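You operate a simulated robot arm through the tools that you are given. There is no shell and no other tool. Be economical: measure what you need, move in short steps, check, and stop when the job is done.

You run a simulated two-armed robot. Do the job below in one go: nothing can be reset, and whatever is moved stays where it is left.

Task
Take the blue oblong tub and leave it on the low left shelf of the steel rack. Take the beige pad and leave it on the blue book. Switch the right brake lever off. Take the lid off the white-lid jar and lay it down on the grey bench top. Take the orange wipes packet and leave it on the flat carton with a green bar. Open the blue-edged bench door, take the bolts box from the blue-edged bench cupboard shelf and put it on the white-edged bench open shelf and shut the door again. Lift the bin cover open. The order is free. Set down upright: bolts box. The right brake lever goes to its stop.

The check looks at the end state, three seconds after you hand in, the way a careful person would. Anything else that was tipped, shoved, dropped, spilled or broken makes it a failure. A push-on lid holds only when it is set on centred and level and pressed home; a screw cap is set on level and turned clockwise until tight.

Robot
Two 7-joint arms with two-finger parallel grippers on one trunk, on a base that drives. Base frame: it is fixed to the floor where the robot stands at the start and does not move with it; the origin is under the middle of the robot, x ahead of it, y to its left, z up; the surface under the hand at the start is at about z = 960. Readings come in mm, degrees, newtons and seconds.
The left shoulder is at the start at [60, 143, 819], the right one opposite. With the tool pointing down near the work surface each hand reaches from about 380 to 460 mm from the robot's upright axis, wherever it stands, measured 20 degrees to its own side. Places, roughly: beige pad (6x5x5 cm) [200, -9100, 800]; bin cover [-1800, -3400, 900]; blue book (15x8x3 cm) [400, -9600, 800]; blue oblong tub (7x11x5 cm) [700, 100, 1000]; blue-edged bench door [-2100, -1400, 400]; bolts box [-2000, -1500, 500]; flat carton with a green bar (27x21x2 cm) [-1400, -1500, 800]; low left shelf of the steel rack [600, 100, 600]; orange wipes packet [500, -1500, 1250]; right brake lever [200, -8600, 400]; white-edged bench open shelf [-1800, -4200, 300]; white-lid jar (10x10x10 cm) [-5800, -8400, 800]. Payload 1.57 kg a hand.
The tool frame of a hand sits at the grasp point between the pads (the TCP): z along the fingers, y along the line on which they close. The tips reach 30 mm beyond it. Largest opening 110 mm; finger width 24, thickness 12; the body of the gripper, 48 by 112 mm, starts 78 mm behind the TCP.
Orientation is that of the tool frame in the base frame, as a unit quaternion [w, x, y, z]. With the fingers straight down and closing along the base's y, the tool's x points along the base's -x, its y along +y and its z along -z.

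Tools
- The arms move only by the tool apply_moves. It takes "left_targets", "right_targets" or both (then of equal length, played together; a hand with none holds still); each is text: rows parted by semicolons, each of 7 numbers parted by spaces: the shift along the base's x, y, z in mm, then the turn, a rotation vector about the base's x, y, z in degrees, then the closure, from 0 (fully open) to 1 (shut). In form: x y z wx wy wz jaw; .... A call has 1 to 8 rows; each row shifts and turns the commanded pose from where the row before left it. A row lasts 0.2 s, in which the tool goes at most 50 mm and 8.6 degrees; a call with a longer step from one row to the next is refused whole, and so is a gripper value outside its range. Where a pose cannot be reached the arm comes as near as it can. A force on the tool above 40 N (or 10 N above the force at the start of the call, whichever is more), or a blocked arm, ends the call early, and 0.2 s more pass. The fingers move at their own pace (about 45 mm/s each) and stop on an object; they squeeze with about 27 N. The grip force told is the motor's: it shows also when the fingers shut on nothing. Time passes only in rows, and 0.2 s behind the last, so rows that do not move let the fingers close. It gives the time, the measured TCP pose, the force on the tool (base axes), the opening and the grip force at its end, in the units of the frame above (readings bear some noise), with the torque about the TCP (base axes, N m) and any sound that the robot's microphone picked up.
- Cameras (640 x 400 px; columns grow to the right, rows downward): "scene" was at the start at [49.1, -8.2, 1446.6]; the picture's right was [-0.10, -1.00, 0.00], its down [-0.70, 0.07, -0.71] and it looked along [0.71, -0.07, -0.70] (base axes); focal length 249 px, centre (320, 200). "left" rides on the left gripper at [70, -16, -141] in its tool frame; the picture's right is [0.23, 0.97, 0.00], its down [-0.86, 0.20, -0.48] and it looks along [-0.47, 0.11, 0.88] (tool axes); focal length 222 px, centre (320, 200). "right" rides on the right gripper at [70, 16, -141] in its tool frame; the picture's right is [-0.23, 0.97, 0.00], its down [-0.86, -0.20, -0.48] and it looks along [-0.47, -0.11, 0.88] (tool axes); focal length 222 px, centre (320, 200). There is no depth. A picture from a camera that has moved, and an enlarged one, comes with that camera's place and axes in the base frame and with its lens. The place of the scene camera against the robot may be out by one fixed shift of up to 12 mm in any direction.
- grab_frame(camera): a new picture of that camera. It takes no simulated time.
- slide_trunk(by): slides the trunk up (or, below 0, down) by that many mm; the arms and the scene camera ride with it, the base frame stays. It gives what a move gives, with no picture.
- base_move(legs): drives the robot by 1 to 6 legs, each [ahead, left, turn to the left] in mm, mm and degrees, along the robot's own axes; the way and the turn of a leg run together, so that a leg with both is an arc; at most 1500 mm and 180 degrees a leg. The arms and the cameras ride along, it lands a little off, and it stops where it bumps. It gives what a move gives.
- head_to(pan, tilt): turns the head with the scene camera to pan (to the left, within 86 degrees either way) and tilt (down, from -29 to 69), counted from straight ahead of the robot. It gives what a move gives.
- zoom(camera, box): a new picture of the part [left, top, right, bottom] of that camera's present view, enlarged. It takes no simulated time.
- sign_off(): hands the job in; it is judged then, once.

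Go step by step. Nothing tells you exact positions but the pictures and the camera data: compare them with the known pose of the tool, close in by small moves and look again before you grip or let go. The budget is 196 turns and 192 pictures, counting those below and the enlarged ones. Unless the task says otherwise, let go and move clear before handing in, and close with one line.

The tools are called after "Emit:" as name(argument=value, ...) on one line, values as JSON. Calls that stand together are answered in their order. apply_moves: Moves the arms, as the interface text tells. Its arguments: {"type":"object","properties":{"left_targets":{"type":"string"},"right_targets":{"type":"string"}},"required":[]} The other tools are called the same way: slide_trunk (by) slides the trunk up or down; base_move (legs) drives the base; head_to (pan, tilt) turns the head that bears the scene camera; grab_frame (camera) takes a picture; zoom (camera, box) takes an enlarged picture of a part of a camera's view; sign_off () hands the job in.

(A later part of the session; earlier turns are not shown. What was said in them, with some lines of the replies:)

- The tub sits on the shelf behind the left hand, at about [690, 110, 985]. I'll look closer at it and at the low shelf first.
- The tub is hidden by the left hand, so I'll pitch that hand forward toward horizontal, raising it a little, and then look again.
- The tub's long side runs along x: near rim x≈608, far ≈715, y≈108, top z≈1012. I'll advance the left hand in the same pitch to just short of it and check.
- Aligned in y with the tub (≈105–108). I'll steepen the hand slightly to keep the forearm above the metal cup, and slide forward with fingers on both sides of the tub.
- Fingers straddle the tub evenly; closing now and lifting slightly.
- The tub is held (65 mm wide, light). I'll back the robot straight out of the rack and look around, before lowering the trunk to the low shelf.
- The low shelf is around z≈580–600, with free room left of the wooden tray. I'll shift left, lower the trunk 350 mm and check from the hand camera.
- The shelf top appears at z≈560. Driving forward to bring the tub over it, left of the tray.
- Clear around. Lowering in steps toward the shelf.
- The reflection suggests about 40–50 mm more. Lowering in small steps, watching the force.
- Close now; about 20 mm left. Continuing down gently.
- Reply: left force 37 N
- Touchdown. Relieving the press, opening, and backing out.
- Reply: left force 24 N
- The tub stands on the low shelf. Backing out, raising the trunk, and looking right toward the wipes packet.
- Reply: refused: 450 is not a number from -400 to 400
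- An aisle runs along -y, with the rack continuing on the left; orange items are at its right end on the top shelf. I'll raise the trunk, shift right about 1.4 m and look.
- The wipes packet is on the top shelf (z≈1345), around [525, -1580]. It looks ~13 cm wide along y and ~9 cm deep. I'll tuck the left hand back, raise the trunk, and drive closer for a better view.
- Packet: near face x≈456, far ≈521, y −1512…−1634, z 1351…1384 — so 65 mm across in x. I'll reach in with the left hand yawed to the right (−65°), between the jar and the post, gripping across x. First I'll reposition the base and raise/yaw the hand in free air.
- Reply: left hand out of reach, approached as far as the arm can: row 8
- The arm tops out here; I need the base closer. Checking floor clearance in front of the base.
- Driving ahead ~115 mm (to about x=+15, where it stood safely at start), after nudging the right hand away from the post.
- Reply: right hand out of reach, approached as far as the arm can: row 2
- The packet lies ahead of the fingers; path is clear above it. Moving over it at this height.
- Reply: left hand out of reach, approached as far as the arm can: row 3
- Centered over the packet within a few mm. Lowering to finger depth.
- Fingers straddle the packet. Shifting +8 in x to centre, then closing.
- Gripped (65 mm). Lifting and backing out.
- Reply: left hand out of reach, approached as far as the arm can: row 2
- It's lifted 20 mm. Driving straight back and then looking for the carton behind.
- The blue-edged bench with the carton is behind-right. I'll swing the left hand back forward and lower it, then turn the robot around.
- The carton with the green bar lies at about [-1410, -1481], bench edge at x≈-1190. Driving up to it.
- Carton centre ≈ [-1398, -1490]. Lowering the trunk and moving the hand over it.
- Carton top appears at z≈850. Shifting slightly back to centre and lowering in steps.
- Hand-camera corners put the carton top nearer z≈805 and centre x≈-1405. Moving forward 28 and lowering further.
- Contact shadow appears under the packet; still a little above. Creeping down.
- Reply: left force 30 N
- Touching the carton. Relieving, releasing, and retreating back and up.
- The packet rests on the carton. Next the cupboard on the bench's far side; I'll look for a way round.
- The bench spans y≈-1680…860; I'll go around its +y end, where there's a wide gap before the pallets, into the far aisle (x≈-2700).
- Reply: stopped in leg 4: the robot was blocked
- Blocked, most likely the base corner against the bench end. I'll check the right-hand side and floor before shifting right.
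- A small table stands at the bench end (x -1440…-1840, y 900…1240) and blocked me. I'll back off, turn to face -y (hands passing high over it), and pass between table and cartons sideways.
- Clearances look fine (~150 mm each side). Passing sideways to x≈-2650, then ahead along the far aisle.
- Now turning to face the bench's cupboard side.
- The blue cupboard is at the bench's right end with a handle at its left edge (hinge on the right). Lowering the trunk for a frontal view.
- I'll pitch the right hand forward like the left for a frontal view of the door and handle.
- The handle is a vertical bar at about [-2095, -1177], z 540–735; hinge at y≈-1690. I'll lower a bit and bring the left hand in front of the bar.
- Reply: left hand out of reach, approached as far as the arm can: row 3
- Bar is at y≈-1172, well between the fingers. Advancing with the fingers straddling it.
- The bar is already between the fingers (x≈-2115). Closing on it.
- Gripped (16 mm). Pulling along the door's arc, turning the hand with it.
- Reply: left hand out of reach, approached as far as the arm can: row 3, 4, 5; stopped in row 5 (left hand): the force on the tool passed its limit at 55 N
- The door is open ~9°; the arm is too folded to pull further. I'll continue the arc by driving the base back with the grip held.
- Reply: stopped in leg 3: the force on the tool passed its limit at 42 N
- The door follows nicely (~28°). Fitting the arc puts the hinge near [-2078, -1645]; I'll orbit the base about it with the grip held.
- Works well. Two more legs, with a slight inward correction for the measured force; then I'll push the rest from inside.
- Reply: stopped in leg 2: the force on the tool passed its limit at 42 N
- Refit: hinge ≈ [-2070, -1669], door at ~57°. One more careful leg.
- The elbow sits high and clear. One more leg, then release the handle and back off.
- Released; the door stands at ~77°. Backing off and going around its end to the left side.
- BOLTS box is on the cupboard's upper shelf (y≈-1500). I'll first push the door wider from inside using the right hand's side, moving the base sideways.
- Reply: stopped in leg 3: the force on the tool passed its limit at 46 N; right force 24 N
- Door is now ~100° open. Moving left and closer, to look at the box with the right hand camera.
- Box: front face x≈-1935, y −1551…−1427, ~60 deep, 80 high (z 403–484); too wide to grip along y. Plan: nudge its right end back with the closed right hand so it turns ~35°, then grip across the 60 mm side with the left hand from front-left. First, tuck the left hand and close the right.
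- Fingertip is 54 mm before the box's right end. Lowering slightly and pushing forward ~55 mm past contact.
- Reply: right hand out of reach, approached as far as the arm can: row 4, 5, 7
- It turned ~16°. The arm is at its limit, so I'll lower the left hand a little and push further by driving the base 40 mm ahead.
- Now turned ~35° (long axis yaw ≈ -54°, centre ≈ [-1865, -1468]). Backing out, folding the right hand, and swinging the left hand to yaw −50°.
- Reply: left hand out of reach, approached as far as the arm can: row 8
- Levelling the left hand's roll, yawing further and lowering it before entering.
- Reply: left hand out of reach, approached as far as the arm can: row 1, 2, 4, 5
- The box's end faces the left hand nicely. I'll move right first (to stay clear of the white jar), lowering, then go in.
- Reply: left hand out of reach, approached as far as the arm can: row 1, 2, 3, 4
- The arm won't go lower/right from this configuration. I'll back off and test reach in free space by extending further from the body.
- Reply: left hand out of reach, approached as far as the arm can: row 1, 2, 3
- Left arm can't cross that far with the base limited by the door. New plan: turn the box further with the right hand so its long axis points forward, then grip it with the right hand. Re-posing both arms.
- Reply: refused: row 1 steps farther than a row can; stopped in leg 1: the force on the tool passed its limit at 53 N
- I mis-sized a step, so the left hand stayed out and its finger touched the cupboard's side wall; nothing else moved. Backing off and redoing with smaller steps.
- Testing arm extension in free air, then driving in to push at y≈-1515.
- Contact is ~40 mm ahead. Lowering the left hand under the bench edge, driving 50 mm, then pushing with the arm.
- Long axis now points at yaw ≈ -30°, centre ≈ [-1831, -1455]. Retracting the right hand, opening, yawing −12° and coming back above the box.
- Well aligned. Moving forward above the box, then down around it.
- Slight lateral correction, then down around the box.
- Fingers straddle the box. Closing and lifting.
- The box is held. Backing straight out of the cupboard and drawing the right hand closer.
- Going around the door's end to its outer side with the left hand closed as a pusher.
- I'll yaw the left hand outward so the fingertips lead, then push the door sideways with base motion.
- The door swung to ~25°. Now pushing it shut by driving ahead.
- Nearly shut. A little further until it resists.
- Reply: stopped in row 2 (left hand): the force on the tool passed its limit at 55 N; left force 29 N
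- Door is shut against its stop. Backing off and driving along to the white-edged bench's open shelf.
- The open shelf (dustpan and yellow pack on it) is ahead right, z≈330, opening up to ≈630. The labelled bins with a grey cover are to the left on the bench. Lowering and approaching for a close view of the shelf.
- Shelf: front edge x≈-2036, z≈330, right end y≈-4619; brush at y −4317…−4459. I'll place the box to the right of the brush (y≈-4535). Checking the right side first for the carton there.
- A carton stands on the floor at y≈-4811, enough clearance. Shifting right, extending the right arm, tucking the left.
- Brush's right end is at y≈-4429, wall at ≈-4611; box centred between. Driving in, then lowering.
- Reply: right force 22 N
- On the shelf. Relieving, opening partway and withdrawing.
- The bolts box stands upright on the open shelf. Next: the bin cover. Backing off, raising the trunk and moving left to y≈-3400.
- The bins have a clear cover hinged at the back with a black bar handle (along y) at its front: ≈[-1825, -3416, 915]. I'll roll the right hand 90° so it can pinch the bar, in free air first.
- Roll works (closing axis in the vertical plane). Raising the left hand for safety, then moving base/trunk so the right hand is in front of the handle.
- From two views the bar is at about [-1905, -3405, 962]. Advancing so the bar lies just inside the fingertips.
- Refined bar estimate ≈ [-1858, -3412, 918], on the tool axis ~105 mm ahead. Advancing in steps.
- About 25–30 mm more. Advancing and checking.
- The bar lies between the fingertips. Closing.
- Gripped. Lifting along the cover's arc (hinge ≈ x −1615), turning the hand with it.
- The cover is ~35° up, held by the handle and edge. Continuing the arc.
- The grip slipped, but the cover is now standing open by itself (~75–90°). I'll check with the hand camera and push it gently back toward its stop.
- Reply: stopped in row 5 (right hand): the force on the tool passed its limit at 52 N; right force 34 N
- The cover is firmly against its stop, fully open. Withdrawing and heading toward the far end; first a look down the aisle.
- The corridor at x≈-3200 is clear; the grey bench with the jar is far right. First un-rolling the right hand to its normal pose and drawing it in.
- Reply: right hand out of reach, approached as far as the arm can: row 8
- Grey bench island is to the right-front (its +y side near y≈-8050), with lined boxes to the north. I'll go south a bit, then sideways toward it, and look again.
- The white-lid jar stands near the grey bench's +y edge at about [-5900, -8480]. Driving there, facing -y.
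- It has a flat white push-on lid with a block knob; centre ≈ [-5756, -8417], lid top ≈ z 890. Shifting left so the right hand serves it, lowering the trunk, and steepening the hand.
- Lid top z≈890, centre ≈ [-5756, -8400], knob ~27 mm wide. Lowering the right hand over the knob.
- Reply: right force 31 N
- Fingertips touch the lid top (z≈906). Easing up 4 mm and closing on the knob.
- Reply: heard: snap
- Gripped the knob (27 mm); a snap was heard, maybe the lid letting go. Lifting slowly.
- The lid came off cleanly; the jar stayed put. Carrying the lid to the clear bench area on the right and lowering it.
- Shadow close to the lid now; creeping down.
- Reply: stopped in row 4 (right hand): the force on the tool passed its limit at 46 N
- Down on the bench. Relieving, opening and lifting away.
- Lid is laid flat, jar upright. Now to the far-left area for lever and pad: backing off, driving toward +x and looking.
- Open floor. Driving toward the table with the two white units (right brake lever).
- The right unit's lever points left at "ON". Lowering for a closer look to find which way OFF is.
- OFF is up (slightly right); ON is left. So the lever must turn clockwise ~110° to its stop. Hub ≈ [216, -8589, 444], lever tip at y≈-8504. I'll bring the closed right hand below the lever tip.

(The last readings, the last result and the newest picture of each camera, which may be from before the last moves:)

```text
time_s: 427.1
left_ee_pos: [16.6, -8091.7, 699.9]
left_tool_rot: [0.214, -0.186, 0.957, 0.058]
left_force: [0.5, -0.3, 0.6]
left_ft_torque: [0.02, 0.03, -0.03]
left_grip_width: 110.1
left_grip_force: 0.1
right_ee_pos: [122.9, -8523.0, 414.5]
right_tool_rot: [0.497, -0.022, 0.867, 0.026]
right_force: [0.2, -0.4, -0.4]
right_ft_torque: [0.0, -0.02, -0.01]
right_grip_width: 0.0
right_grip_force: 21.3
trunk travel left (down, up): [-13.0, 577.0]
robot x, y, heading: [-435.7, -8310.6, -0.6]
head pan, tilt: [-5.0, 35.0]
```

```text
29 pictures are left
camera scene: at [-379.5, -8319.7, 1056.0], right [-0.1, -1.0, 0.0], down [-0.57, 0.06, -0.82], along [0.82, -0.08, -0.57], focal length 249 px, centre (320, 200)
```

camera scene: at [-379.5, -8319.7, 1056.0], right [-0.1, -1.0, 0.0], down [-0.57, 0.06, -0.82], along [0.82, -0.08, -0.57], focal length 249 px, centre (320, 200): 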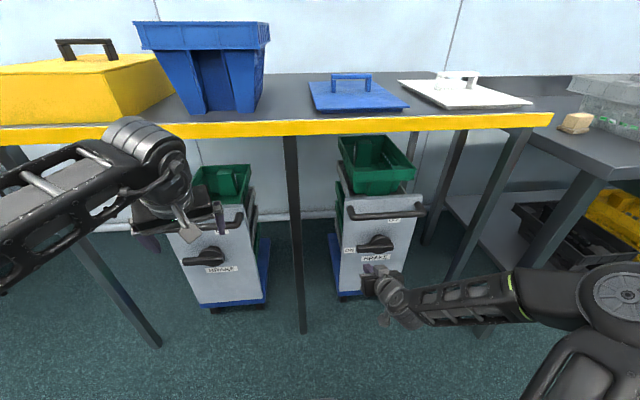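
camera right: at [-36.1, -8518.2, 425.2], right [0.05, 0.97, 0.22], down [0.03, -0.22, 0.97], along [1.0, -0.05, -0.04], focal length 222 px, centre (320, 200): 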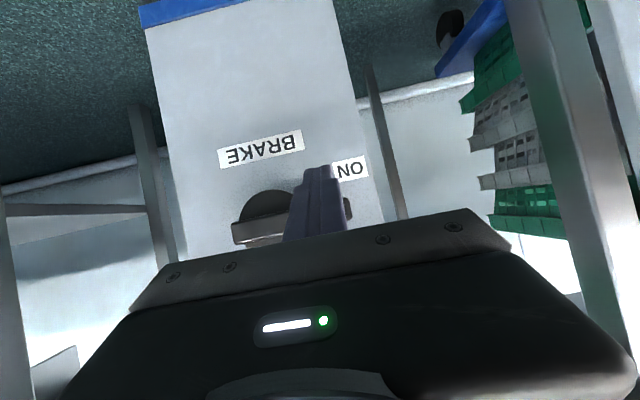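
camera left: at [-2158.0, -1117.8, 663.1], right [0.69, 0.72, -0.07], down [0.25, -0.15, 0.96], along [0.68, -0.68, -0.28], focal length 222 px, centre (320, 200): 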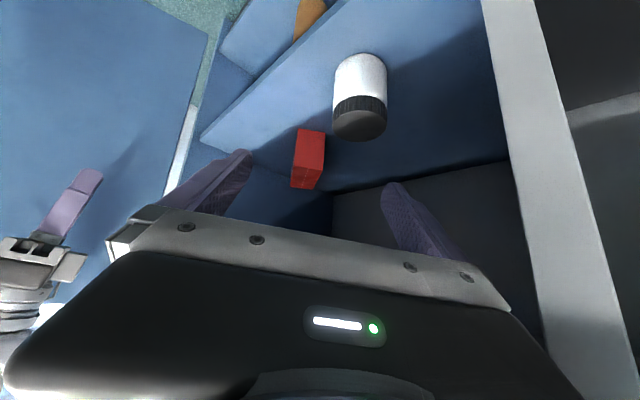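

Lever axis z≈433. Lowering 8 mm and advancing beneath the lever tip toward the plate.

Emit:
apply_moves(right_targets="15 0 -8 0 0 0 1; 20 0 0 0 0 0 1; 18 0 0 0 0 0 1; 12 0 0 0 0 0 1; 0 0 0 0 0 0 1")

Emit:
grab_frame(camera="right")

Emit:
zoom(camera="scene", box=[300, 180, 460, 310])

```text
time_s: 428.3
left_ee_pos: [16.6, -8091.7, 699.5]
left_tool_rot: [0.215, -0.185, 0.957, 0.058]
left_force: [-0.5, -0.1, 0.3]
left_ft_torque: [0.02, 0.01, 0.02]
left_grip_width: 109.9
left_grip_force: 0.1
right_ee_pos: [185.2, -8522.4, 404.6]
right_tool_rot: [0.496, -0.021, 0.868, 0.026]
right_force: [-25.3, -1.6, 2.0]
right_ft_torque: [0.0, -0.35, -0.39]
right_grip_width: 0.0
right_grip_force: 21.1
trunk travel left (down, up): [-13.0, 577.0]
robot x, y, heading: [-433.2, -8310.1, -0.6]
head pan, tilt: [-5.0, 35.0]
```

```text
28 pictures are left
camera right: at [27.1, -8518.6, 417.0], right [0.06, 0.97, 0.22], down [0.03, -0.22, 0.97], along [1.0, -0.05, -0.05], focal length 222 px, centre (320, 200)
```

right: 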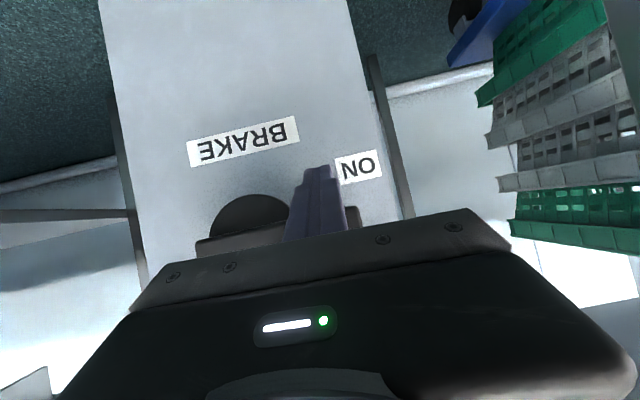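

```text
3.08 times, centred on (380, 245) of scene
camera zoom: at [-380.8, -8319.7, 1056.1], right [-0.1, -1.0, 0.0], down [-0.57, 0.06, -0.82], along [0.82, -0.08, -0.57], focal length 765 px, centre (135, 62)
```

zoom: 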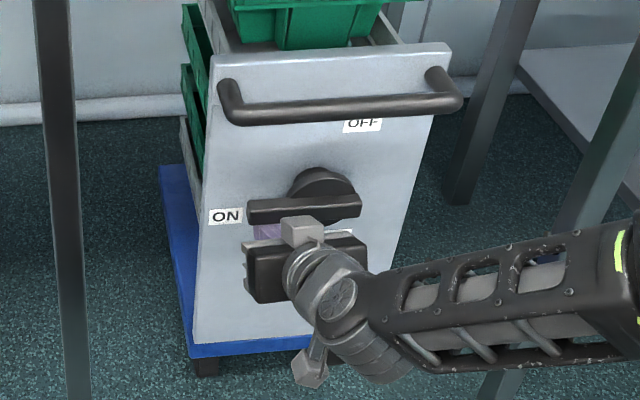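

Fingertips touch the plate (x≈211). Backing off 14 mm and sweeping the lever up along its arc.

Emit:
apply_moves(right_targets="-16 0 0 0 0 0 1; 0 0 12 0 0 0 1; 0 0 8 0 0 0 1; 0 2 16 0 0 0 1; 0 1 15 0 0 0 1; 0 -6 17 0 0 0 1; 0 -8 16 0 0 0 1; 0 -13 13 0 0 0 1")

Emit:
zoom(camera="scene", box=[300, 180, 460, 310])

```text
time_s: 430.1
left_ee_pos: [16.7, -8091.2, 700.4]
left_tool_rot: [0.215, -0.186, 0.957, 0.058]
left_force: [0.6, -0.6, 0.7]
left_ft_torque: [-0.01, 0.01, -0.01]
left_grip_width: 110.2
left_grip_force: 0.1
right_ee_pos: [171.8, -8547.7, 503.2]
right_tool_rot: [0.498, -0.02, 0.867, 0.025]
right_force: [0.4, 0.0, 0.1]
right_ft_torque: [0.01, -0.01, 0.03]
right_grip_width: 0.0
right_grip_force: 20.9
trunk travel left (down, up): [-13.0, 577.0]
robot x, y, heading: [-432.8, -8307.9, -0.5]
head pan, tilt: [-5.0, 35.0]
```

```text
3.08 times, centred on (380, 245) of scene
camera zoom: at [-379.4, -8319.6, 1056.0], right [-0.1, -1.0, 0.0], down [-0.57, 0.06, -0.82], along [0.82, -0.08, -0.57], focal length 765 px, centre (135, 62)
```

zoom: 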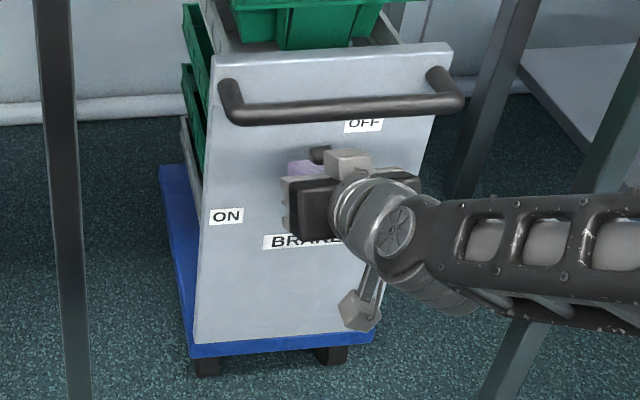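

The lever is nearly upright, moving with the finger. Continuing right toward OFF until its stop.

Emit:
apply_moves(right_targets="0 -16 8 0 0 0 1; 0 -13 3 0 0 0 1; 0 -12 1 0 0 0 1; 0 -8 0 0 0 0 1; 0 -6 -1 0 0 0 1; 0 -6 -1 0 0 0 1; 0 0 0 0 0 0 1")

Emit:
zoom(camera="scene", box=[300, 180, 460, 310])

```text
time_s: 430.8
left_ee_pos: [16.1, -8088.6, 699.5]
left_tool_rot: [0.214, -0.187, 0.957, 0.058]
left_force: [0.2, -0.4, -0.3]
left_ft_torque: [-0.03, -0.01, -0.06]
left_grip_width: 109.7
left_grip_force: 0.0
right_ee_pos: [171.0, -8562.4, 510.1]
right_tool_rot: [0.492, -0.034, 0.869, 0.035]
right_force: [1.7, 7.2, -2.4]
right_ft_torque: [0.0, 0.07, 0.14]
right_grip_width: 0.0
right_grip_force: 21.2
trunk travel left (down, up): [-13.0, 577.0]
robot x, y, heading: [-432.1, -8310.4, -0.4]
head pan, tilt: [-5.0, 35.0]
stopped in row 3 (right hand): the force on the tool passed its limit at 46 N (the readings are from after the stop); the commanded pose is now the measured one
```

```text
3.08 times, centred on (380, 245) of scene
camera zoom: at [-378.9, -8318.3, 1056.0], right [-0.09, -1.0, 0.0], down [-0.57, 0.05, -0.82], along [0.82, -0.08, -0.57], focal length 765 px, centre (135, 62)
```

zoom: 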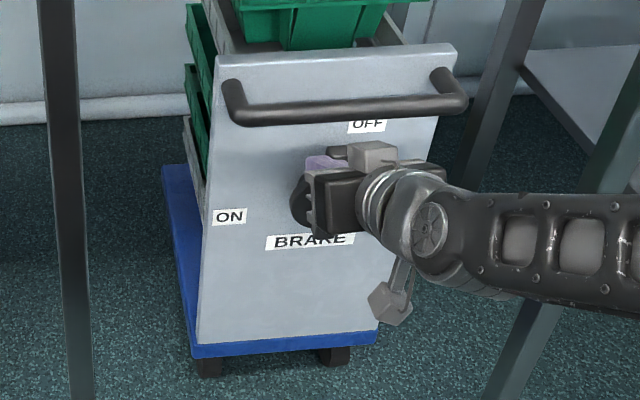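

It met resistance at vertical – apparently the stop. One more gentle push to confirm, then withdraw straight back.

Emit:
apply_moves(right_targets="0 -5 1 0 0 0 1; 0 -4 0 0 0 0 1; 0 -4 0 0 0 0 1; 0 0 0 0 0 0 1")

Emit:
apply_moves(right_targets="-20 8 0 0 0 0 1; -40 10 0 0 0 0 1; -40 0 0 0 0 0 1; -30 0 0 0 0 0 1")

Emit:
zoom(camera="scene", box=[300, 180, 460, 310])

```text
time_s: 431.6
left_ee_pos: [16.0, -8088.3, 700.6]
left_tool_rot: [0.214, -0.188, 0.957, 0.059]
left_force: [-0.3, 0.7, 0.0]
left_ft_torque: [-0.02, -0.05, 0.0]
left_grip_width: 109.9
left_grip_force: 0.1
right_ee_pos: [172.1, -8563.2, 510.5]
right_tool_rot: [0.491, -0.041, 0.869, 0.04]
right_force: [0.0, 6.7, -0.2]
right_ft_torque: [-0.02, 0.05, 0.12]
right_grip_width: 0.0
right_grip_force: 21.4
trunk travel left (down, up): [-13.0, 577.0]
robot x, y, heading: [-435.1, -8309.5, -0.3]
head pan, tilt: [-5.0, 35.0]
stopped in row 3 (right hand): the force on the tool passed its limit at 42 N (the readings are from after the stop); the commanded pose is now the measured one
```

```text
time_s: 432.6
left_ee_pos: [16.2, -8087.9, 700.7]
left_tool_rot: [0.214, -0.188, 0.957, 0.059]
left_force: [0.4, 0.4, 0.4]
left_ft_torque: [0.0, 0.02, 0.02]
left_grip_width: 110.2
left_grip_force: 0.0
right_ee_pos: [62.4, -8553.9, 516.9]
right_tool_rot: [0.491, -0.039, 0.87, 0.039]
right_force: [0.6, 0.3, 0.3]
right_ft_torque: [0.04, 0.04, 0.02]
right_grip_width: 0.1
right_grip_force: 20.6
right hand out of reach, approached as far as the arm can: row 4
trunk travel left (down, up): [-13.0, 577.0]
robot x, y, heading: [-434.6, -8310.4, -0.1]
head pan, tilt: [-5.0, 35.0]
```

```text
3.08 times, centred on (380, 245) of scene
camera zoom: at [-379.2, -8318.1, 1056.0], right [-0.09, -1.0, 0.0], down [-0.57, 0.05, -0.82], along [0.82, -0.07, -0.57], focal length 765 px, centre (135, 62)
```

zoom: 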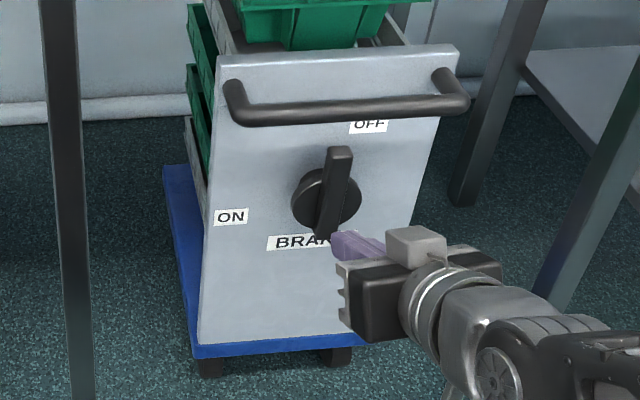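

Lever is at OFF against its stop. Next the beige pad at about [250, -9100]: backing off, raising the trunk and moving over, with the right hand opened and steepened.

Emit:
base_move(legs=[[-200, 0, 0], [0, -590, 0]])

Emit:
slide_trunk(by=350)

Emit:
apply_moves(right_targets="0 5 25 0 5 0 0.2; 0 5 25 0 5 0 0.2; 0 5 25 0 5 0 0.2; 0 5 25 0 5 0 0.2; 0 0 0 0 0 0 0.2", left_targets="0 20 25 0 0 0 0; 0 20 25 0 0 0 0; 0 20 25 0 0 0 0; 0 0 25 0 0 0 0; 0 0 0 0 0 0 0")

Emit:
base_move(legs=[[270, 0, 0]])

Emit:
grab_frame(camera="right")

Emit:
grab_frame(camera="scene")

```text
time_s: 437.1
left_ee_pos: [-188.4, -8672.4, 699.7]
left_tool_rot: [0.214, -0.189, 0.957, 0.058]
left_force: [0.4, -0.1, -0.1]
left_ft_torque: [0.0, 0.01, -0.02]
left_grip_width: 109.8
left_grip_force: 0.1
right_ee_pos: [-140.8, -9138.9, 517.4]
right_tool_rot: [0.49, -0.041, 0.87, 0.04]
right_force: [-0.8, 0.0, -0.6]
right_ft_torque: [0.04, 0.0, -0.03]
right_grip_width: 0.0
right_grip_force: 21.6
trunk travel left (down, up): [-13.0, 577.0]
robot x, y, heading: [-636.3, -8896.0, 0.1]
head pan, tilt: [-5.0, 35.0]
```

```text
time_s: 440.5
left_ee_pos: [-188.7, -8672.0, 1049.7]
left_tool_rot: [0.214, -0.19, 0.956, 0.059]
left_force: [-0.7, 0.2, 0.3]
left_ft_torque: [0.01, 0.02, 0.0]
left_grip_width: 110.3
left_grip_force: 0.1
right_ee_pos: [-139.4, -9138.1, 867.7]
right_tool_rot: [0.491, -0.04, 0.87, 0.039]
right_force: [-0.5, -0.4, -0.4]
right_ft_torque: [-0.02, -0.02, -0.01]
right_grip_width: 0.2
right_grip_force: 20.9
trunk travel left (down, up): [-363.0, 227.0]
robot x, y, heading: [-641.2, -8896.2, -0.0]
head pan, tilt: [-5.0, 35.0]
```

```text
time_s: 441.7
left_ee_pos: [-187.4, -8611.6, 1120.5]
left_tool_rot: [0.215, -0.19, 0.956, 0.06]
left_force: [-0.4, 0.0, -0.2]
left_ft_torque: [-0.06, -0.03, 0.0]
left_grip_width: 109.9
left_grip_force: 0.1
left hand out of reach, approached as far as the arm can: row 3, 4
right_ee_pos: [-140.3, -9117.5, 967.5]
right_tool_rot: [0.332, -0.033, 0.942, 0.047]
right_force: [0.6, -0.3, -0.4]
right_ft_torque: [-0.04, 0.01, -0.06]
right_grip_width: 88.1
right_grip_force: 0.1
trunk travel left (down, up): [-363.0, 227.0]
robot x, y, heading: [-633.5, -8895.6, 0.3]
head pan, tilt: [-5.0, 35.0]
```

```text
time_s: 443.6
left_ee_pos: [82.4, -8611.4, 1121.7]
left_tool_rot: [0.215, -0.19, 0.956, 0.059]
left_force: [0.8, -0.2, -0.9]
left_ft_torque: [0.01, 0.0, 0.01]
left_grip_width: 110.4
left_grip_force: 0.1
right_ee_pos: [130.3, -9117.3, 967.0]
right_tool_rot: [0.332, -0.033, 0.941, 0.046]
right_force: [0.2, -0.1, -0.2]
right_ft_torque: [-0.02, 0.03, 0.0]
right_grip_width: 88.0
right_grip_force: 0.0
trunk travel left (down, up): [-363.0, 227.0]
robot x, y, heading: [-372.5, -8893.3, 0.0]
head pan, tilt: [-5.0, 35.0]
```

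```text
23 pictures are left
camera right: at [-13.4, -9120.7, 1034.3], right [0.09, 0.97, 0.21], down [0.39, -0.22, 0.89], along [0.92, 0.0, -0.4], focal length 222 px, centre (320, 200)
```

right: 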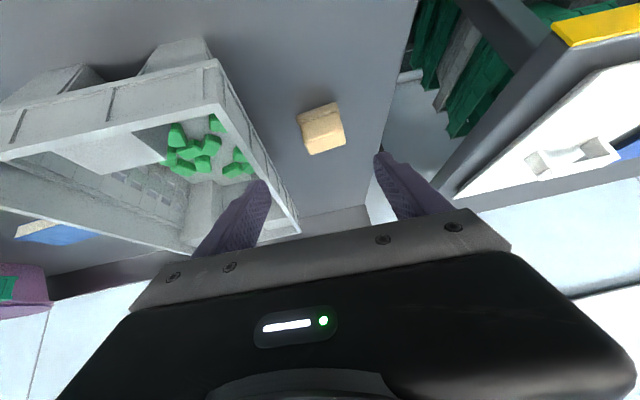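

```text
22 pictures are left
camera scene: at [-312.0, -8903.5, 1406.0], right [-0.09, -1.0, 0.0], down [-0.57, 0.05, -0.82], along [0.82, -0.07, -0.57], focal length 249 px, centre (320, 200)
```

scene: 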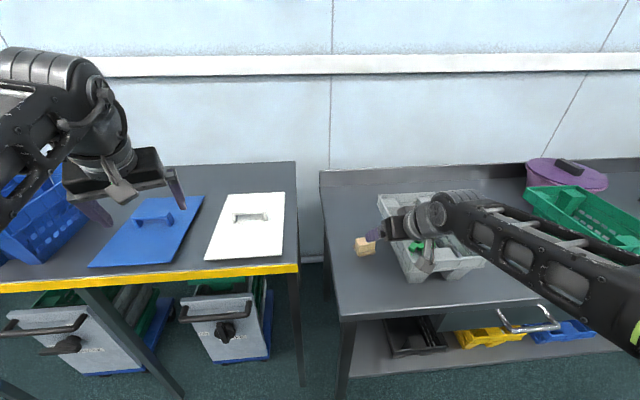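

Pad centre ≈ [235, -9096]; the grey basket's rim is only ~35 mm to its right, so I'll narrow the opening and yaw the hand slightly away. Moving above the pad.

Emit:
apply_moves(right_targets="20 13 -15 0 0 -8.5 0.3; 25 12 -15 0 0 -8.5 0.3; 25 0 -20 0 0 0 0.3; 25 0 -17 0 0 0 0.3; 0 0 0 0 0 0 0.3")

Emit:
grab_frame(camera="right")

```text
time_s: 444.8
left_ee_pos: [82.7, -8611.9, 1120.4]
left_tool_rot: [0.216, -0.19, 0.956, 0.06]
left_force: [-0.4, -0.7, 0.7]
left_ft_torque: [0.0, 0.0, -0.02]
left_grip_width: 110.0
left_grip_force: 0.1
right_ee_pos: [224.6, -9093.2, 900.4]
right_tool_rot: [0.336, 0.106, 0.936, -0.003]
right_force: [-0.9, 0.2, 0.5]
right_ft_torque: [0.0, -0.01, 0.02]
right_grip_width: 76.9
right_grip_force: 0.2
trunk travel left (down, up): [-363.0, 227.0]
robot x, y, heading: [-367.4, -8896.4, -0.2]
head pan, tilt: [-5.0, 35.0]
```

```text
21 pictures are left
camera right: at [86.4, -9053.5, 967.9], right [0.37, 0.91, 0.21], down [0.3, -0.33, 0.9], along [0.88, -0.27, -0.39], focal length 222 px, centre (320, 200)
```

right: 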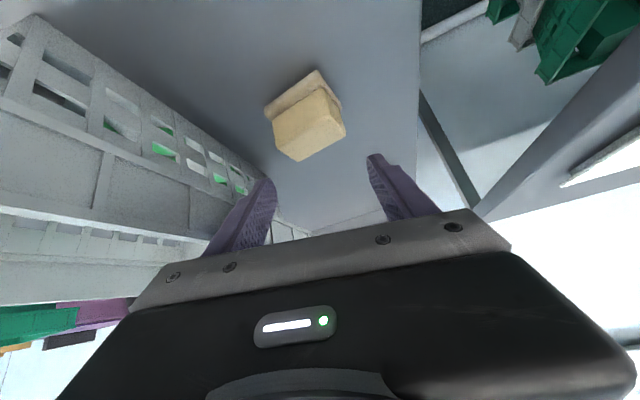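

Aligned. Shifting 6 mm ahead and lowering around the pad.

Emit:
apply_moves(right_targets="6 0 -20 0 0 0 0.3; 0 0 -20 0 0 0 0.3; 0 0 -12 0 0 0 0.3; 0 0 -8 0 0 0 0.3; 0 0 0 0 0 0 0.3")

Emit:
grab_frame(camera="right")

```text
time_s: 446.0
left_ee_pos: [81.8, -8611.8, 1122.7]
left_tool_rot: [0.216, -0.19, 0.956, 0.06]
left_force: [-0.5, 0.0, 0.4]
left_ft_torque: [0.01, 0.02, -0.01]
left_grip_width: 110.1
left_grip_force: 0.1
right_ee_pos: [231.7, -9093.1, 840.7]
right_tool_rot: [0.336, 0.106, 0.936, -0.002]
right_force: [0.3, -0.6, 0.4]
right_ft_torque: [0.02, 0.04, 0.01]
right_grip_width: 77.0
right_grip_force: 0.0
trunk travel left (down, up): [-363.0, 227.0]
robot x, y, heading: [-366.1, -8895.6, -0.1]
head pan, tilt: [-5.0, 35.0]
```

```text
20 pictures are left
camera right: at [93.5, -9053.5, 907.6], right [0.37, 0.91, 0.21], down [0.3, -0.33, 0.9], along [0.88, -0.27, -0.4], focal length 222 px, centre (320, 200)
```

right: 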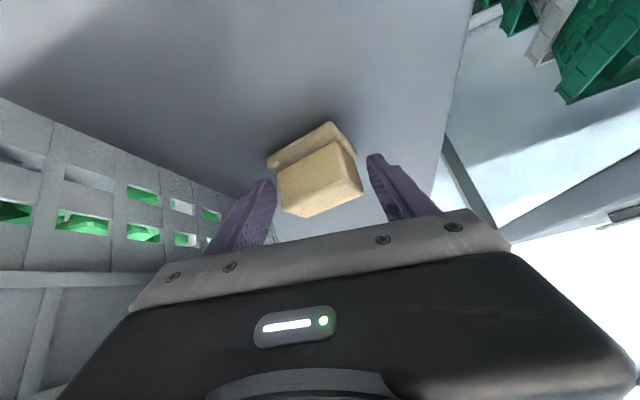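

Emit:
apply_moves(right_targets="2 0 -7 0 0 0 0.3; 0 0 0 0 0 0 1; 0 0 0 0 0 0 1; 0 0 0 0 0 0 1; 0 0 0 0 0 0 1; 0 0 15 0 0 0 1; 0 0 25 0 0 0 1; 0 0 0 0 0 0 1")

Emit:
grab_frame(camera="right")

```text
time_s: 447.8
left_ee_pos: [83.6, -8611.8, 1121.8]
left_tool_rot: [0.216, -0.191, 0.956, 0.061]
left_force: [-0.3, -0.8, 0.7]
left_ft_torque: [0.0, 0.0, 0.03]
left_grip_width: 110.2
left_grip_force: 0.0
right_ee_pos: [233.0, -9093.8, 874.4]
right_tool_rot: [0.335, 0.105, 0.936, -0.003]
right_force: [0.2, 0.0, -0.8]
right_ft_torque: [-0.01, 0.02, 0.02]
right_grip_width: 61.2
right_grip_force: 27.4
trunk travel left (down, up): [-363.0, 227.0]
robot x, y, heading: [-369.2, -8897.4, 0.2]
head pan, tilt: [-5.0, 35.0]
```

```text
19 pictures are left
camera right: at [95.1, -9053.5, 941.2], right [0.37, 0.91, 0.21], down [0.3, -0.33, 0.9], along [0.88, -0.27, -0.4], focal length 222 px, centre (320, 200)
```

right: 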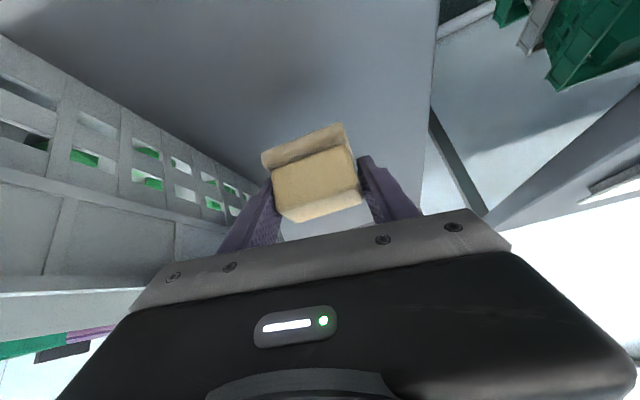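

Pad held. Lifting clear of the basket and shifting right toward the book.

Emit:
apply_moves(right_targets="0 0 40 0 0 0 1; 0 0 45 0 0 0 1; 0 0 45 0 0 0 1; 0 0 0 0 0 0 1")

Emit:
base_move(legs=[[0, -500, 0]])

Emit:
grab_frame(camera="right")

Emit:
grab_frame(camera="scene")

```text
time_s: 448.8
left_ee_pos: [81.8, -8611.0, 1121.7]
left_tool_rot: [0.216, -0.19, 0.956, 0.06]
left_force: [0.1, -0.2, 0.1]
left_ft_torque: [0.0, 0.01, 0.03]
left_grip_width: 109.8
left_grip_force: 0.0
right_ee_pos: [231.9, -9093.4, 1002.5]
right_tool_rot: [0.336, 0.107, 0.936, -0.004]
right_force: [0.7, -0.2, -1.0]
right_ft_torque: [0.0, 0.0, 0.0]
right_grip_width: 61.1
right_grip_force: 26.9
trunk travel left (down, up): [-363.0, 227.0]
robot x, y, heading: [-367.1, -8898.5, -0.1]
head pan, tilt: [-5.0, 35.0]
```

```text
time_s: 451.8
left_ee_pos: [83.3, -9112.3, 1121.9]
left_tool_rot: [0.216, -0.187, 0.957, 0.06]
left_force: [-0.3, -0.1, -0.4]
left_ft_torque: [0.03, -0.02, -0.01]
left_grip_width: 109.8
left_grip_force: 0.1
right_ee_pos: [229.1, -9594.6, 1001.8]
right_tool_rot: [0.334, 0.109, 0.936, -0.003]
right_force: [0.2, -0.2, -1.4]
right_ft_torque: [0.02, 0.02, -0.01]
right_grip_width: 60.9
right_grip_force: 27.1
trunk travel left (down, up): [-363.0, 227.0]
robot x, y, heading: [-370.7, -9390.2, -0.4]
head pan, tilt: [-5.0, 35.0]
```

```text
18 pictures are left
camera right: at [91.5, -9555.4, 1069.6], right [0.37, 0.9, 0.21], down [0.3, -0.33, 0.89], along [0.88, -0.27, -0.4], focal length 222 px, centre (320, 200)
```

right: 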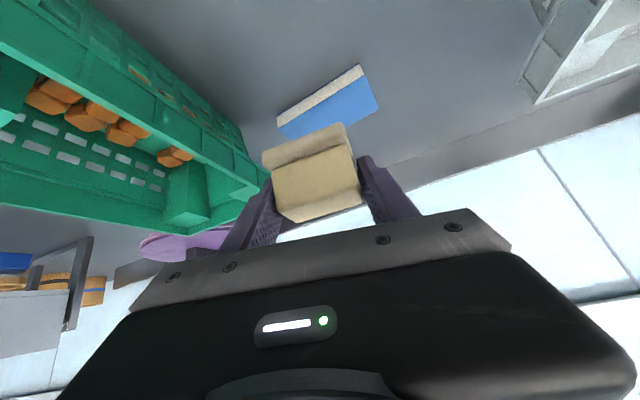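

```text
17 pictures are left
camera scene: at [-314.4, -9402.1, 1406.0], right [-0.09, -1.0, 0.0], down [-0.57, 0.05, -0.82], along [0.82, -0.08, -0.57], focal length 249 px, centre (320, 200)
```

scene: 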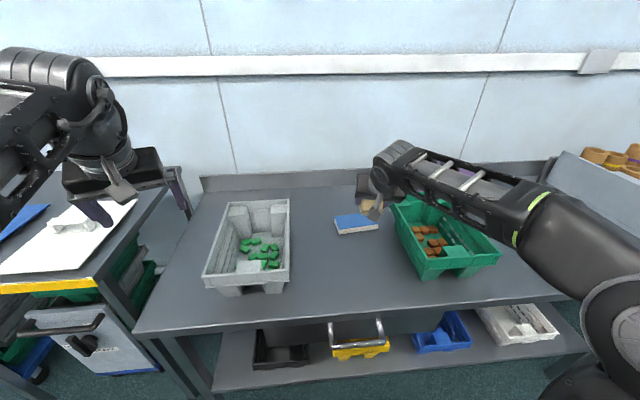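

Book centre ≈ [371, -9596], its long side along y. Moving the pad above its centre.

Emit:
base_move(legs=[[65, 0, 0]])

Emit:
apply_moves(right_targets="25 0 0 0 0 0 1; 25 0 -15 0 0 0 1; 22 0 -25 0 0 0 1; 0 0 -35 0 0 0 1; 0 0 -25 0 0 0 1; 0 0 0 0 0 0 1")

Emit:
grab_frame(camera="right")

Emit:
zoom(camera="scene", box=[290, 140, 450, 240])

```text
time_s: 452.8
left_ee_pos: [148.3, -9112.1, 1122.2]
left_tool_rot: [0.215, -0.186, 0.957, 0.059]
left_force: [1.3, -0.8, 0.2]
left_ft_torque: [-0.01, 0.02, 0.05]
left_grip_width: 110.1
left_grip_force: 0.0
right_ee_pos: [295.9, -9595.6, 1001.2]
right_tool_rot: [0.334, 0.109, 0.936, -0.004]
right_force: [0.3, -0.2, -0.2]
right_ft_torque: [0.01, -0.01, 0.02]
right_grip_width: 60.6
right_grip_force: 27.5
trunk travel left (down, up): [-363.0, 227.0]
robot x, y, heading: [-306.2, -9392.8, -0.6]
head pan, tilt: [-5.0, 35.0]
```

```text
time_s: 454.1
left_ee_pos: [147.8, -9112.6, 1120.5]
left_tool_rot: [0.216, -0.188, 0.956, 0.06]
left_force: [-0.4, -0.3, 0.2]
left_ft_torque: [0.0, -0.03, 0.01]
left_grip_width: 109.7
left_grip_force: 0.1
right_ee_pos: [366.5, -9596.2, 901.6]
right_tool_rot: [0.335, 0.109, 0.936, -0.005]
right_force: [0.6, 0.9, -0.2]
right_ft_torque: [0.01, 0.02, -0.03]
right_grip_width: 60.9
right_grip_force: 26.7
trunk travel left (down, up): [-363.0, 227.0]
robot x, y, heading: [-303.1, -9395.5, -0.6]
head pan, tilt: [-5.0, 35.0]
```

```text
16 pictures are left
camera right: at [228.9, -9555.9, 969.4], right [0.37, 0.9, 0.21], down [0.3, -0.33, 0.9], along [0.88, -0.27, -0.4], focal length 222 px, centre (320, 200)
```

right: 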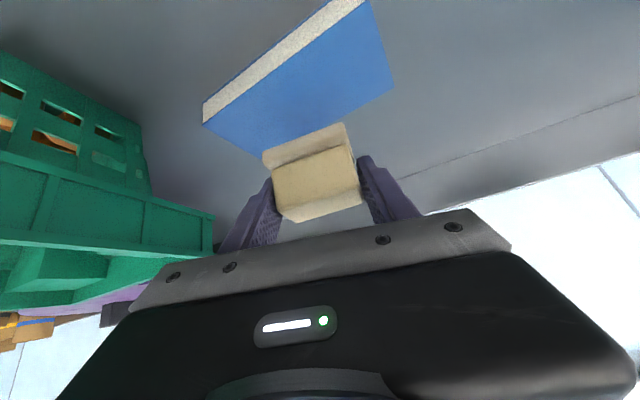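

```text
4.00 times, centred on (370, 190) of scene
camera zoom: at [-249.3, -9402.1, 1406.0], right [-0.09, -1.0, 0.0], down [-0.57, 0.05, -0.82], along [0.82, -0.08, -0.57], focal length 995 px, centre (120, 240)
```

zoom: 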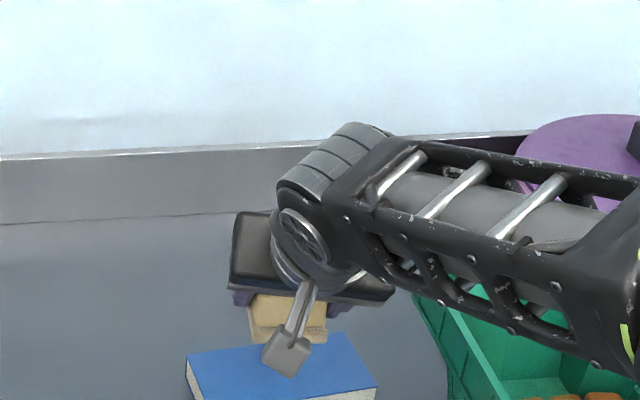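

The pad is over the book; shifting 8 mm toward its centre and lowering.

Emit:
apply_moves(right_targets="-4 0 -12 0 0 0 1; -4 1 -10 0 0 0 1; 0 0 -6 0 0 0 1; 0 0 -4 0 0 0 1; 0 0 0 0 0 0 1")

Emit:
grab_frame(camera="right")

```text
time_s: 455.4
left_ee_pos: [148.1, -9113.5, 1121.0]
left_tool_rot: [0.216, -0.188, 0.956, 0.06]
left_force: [-0.4, 0.4, 0.3]
left_ft_torque: [0.01, 0.0, 0.03]
left_grip_width: 110.0
left_grip_force: 0.0
right_ee_pos: [357.8, -9596.1, 870.3]
right_tool_rot: [0.335, 0.11, 0.936, -0.004]
right_force: [-0.2, -0.5, 0.0]
right_ft_torque: [0.0, -0.01, 0.03]
right_grip_width: 60.5
right_grip_force: 26.9
trunk travel left (down, up): [-363.0, 227.0]
robot x, y, heading: [-303.8, -9393.5, -0.4]
head pan, tilt: [-5.0, 35.0]
```

```text
14 pictures are left
camera right: at [220.5, -9554.5, 937.7], right [0.37, 0.9, 0.21], down [0.3, -0.33, 0.89], along [0.88, -0.27, -0.4], focal length 222 px, centre (320, 200)
```

right: 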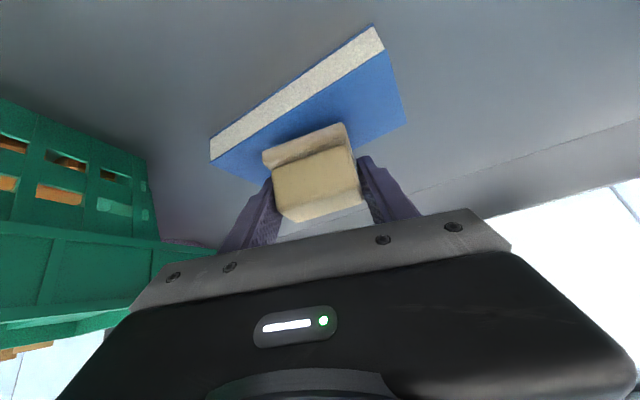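

Emit:
apply_moves(right_targets="4 0 -6 0 0 0 1; 0 0 -5 0 0 0 1; 0 0 -4 0 0 0 1; 0 0 -3 0 0 0 1; 0 0 -3 0 0 0 1; 0 0 -3 0 0 0 1; 0 0 0 0 0 0 1")

```text
time_s: 456.6
left_ee_pos: [146.4, -9112.7, 1120.4]
left_tool_rot: [0.216, -0.186, 0.957, 0.059]
left_force: [-0.2, 0.5, -0.8]
left_ft_torque: [0.0, 0.01, -0.01]
left_grip_width: 109.8
left_grip_force: 0.0
right_ee_pos: [365.7, -9595.3, 857.9]
right_tool_rot: [0.346, 0.107, 0.932, -0.002]
right_force: [2.1, -1.0, 13.4]
right_ft_torque: [-0.28, 0.12, -0.05]
right_grip_width: 60.3
right_grip_force: 27.1
trunk travel left (down, up): [-363.0, 227.0]
robot x, y, heading: [-309.6, -9397.9, -0.4]
head pan, tilt: [-5.0, 35.0]
stopped in row 6 (right hand): the force on the tool passed its limit at 43 N (the readings are from after the stop); the commanded pose is now the measured one
```

Contact with the book. Relieving, opening and withdrawing upward.

Emit:
apply_moves(right_targets="0 0 2 0 1 0 1; 0 0 0 0 0 0 0.4; 0 0 0 0 0 0 0.32; 0 0 0 0 0 0 0.32; 0 0 15 0 0 0 0.32; -5 0 30 0 0 0 0.32; -20 0 35 0 0 0 0.32; -30 0 35 0 0 0 0.32")

Emit:
grab_frame(camera="right")

```text
time_s: 458.4
left_ee_pos: [146.5, -9113.3, 1120.4]
left_tool_rot: [0.217, -0.187, 0.956, 0.059]
left_force: [0.2, -0.5, 0.2]
left_ft_torque: [0.03, 0.02, -0.01]
left_grip_width: 110.1
left_grip_force: 0.0
right_ee_pos: [308.8, -9595.3, 972.9]
right_tool_rot: [0.333, 0.109, 0.936, -0.005]
right_force: [1.2, -0.1, 0.4]
right_ft_torque: [0.0, 0.0, 0.01]
right_grip_width: 74.8
right_grip_force: 0.1
trunk travel left (down, up): [-363.0, 227.0]
robot x, y, heading: [-300.8, -9397.9, -0.6]
head pan, tilt: [-5.0, 35.0]
```

```text
13 pictures are left
camera right: at [171.6, -9555.0, 1040.1], right [0.37, 0.91, 0.2], down [0.31, -0.33, 0.89], along [0.88, -0.27, -0.4], focal length 222 px, centre (320, 200)
```

right: 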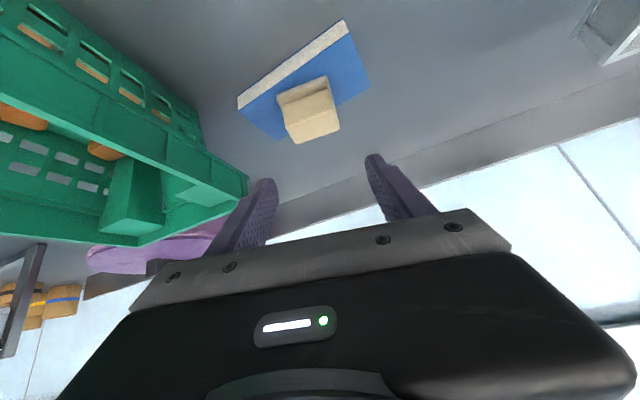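

The pad rests on the book. Backing away and taking a last look.

Emit:
base_move(legs=[[-350, 0, 0]])

Emit:
grab_frame(camera="scene")

```text
time_s: 460.7
left_ee_pos: [-199.0, -9110.8, 1121.5]
left_tool_rot: [0.216, -0.186, 0.957, 0.059]
left_force: [-0.4, -0.3, -0.5]
left_ft_torque: [0.0, 0.0, 0.0]
left_grip_width: 110.0
left_grip_force: 0.0
right_ee_pos: [-38.1, -9593.7, 971.0]
right_tool_rot: [0.333, 0.11, 0.936, -0.004]
right_force: [-0.2, 0.0, 0.7]
right_ft_torque: [0.0, -0.02, 0.0]
right_grip_width: 75.1
right_grip_force: 0.0
trunk travel left (down, up): [-363.0, 227.0]
robot x, y, heading: [-650.4, -9391.7, -0.4]
head pan, tilt: [-5.0, 35.0]
```

```text
12 pictures are left
camera scene: at [-596.8, -9399.5, 1406.0], right [-0.1, -1.0, 0.0], down [-0.57, 0.06, -0.82], along [0.82, -0.08, -0.57], focal length 249 px, centre (320, 200)
```

scene: 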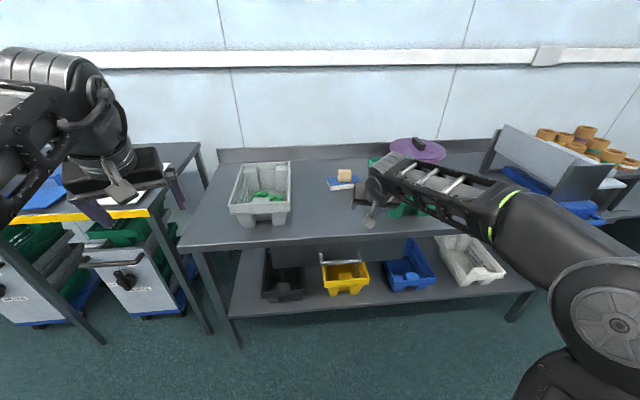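

Emit:
zoom(camera="scene", box=[60, 215, 220, 330])

```text
3.48 times, centred on (140, 272) of scene
camera zoom: at [-596.8, -9399.5, 1406.0], right [-0.1, -1.0, 0.0], down [-0.57, 0.06, -0.82], along [0.82, -0.08, -0.57], focal length 865 px, centre (946, -52)
```

zoom: 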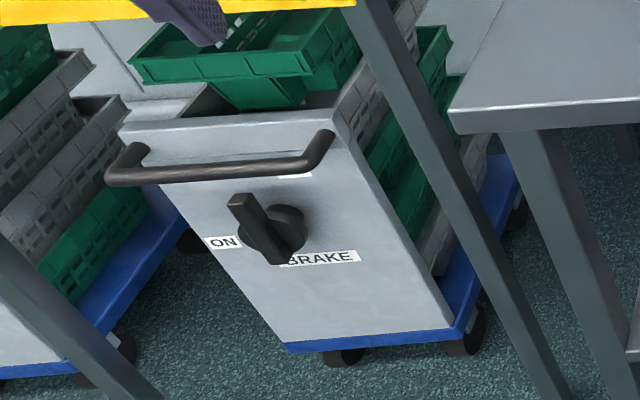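

The lever is upright at OFF, the pad is on the book, and all hands are clear. Handing in.

Emit:
sign_off()

```text
The job is handed in.
```

All seven jobs are finished and handed in. Two things to know: early on the base bumped a small table at the end of the blue-edged bench, though the item on it stayed upright. I also didn't go back for a last look at the shut cupboard door or the open bin cover.
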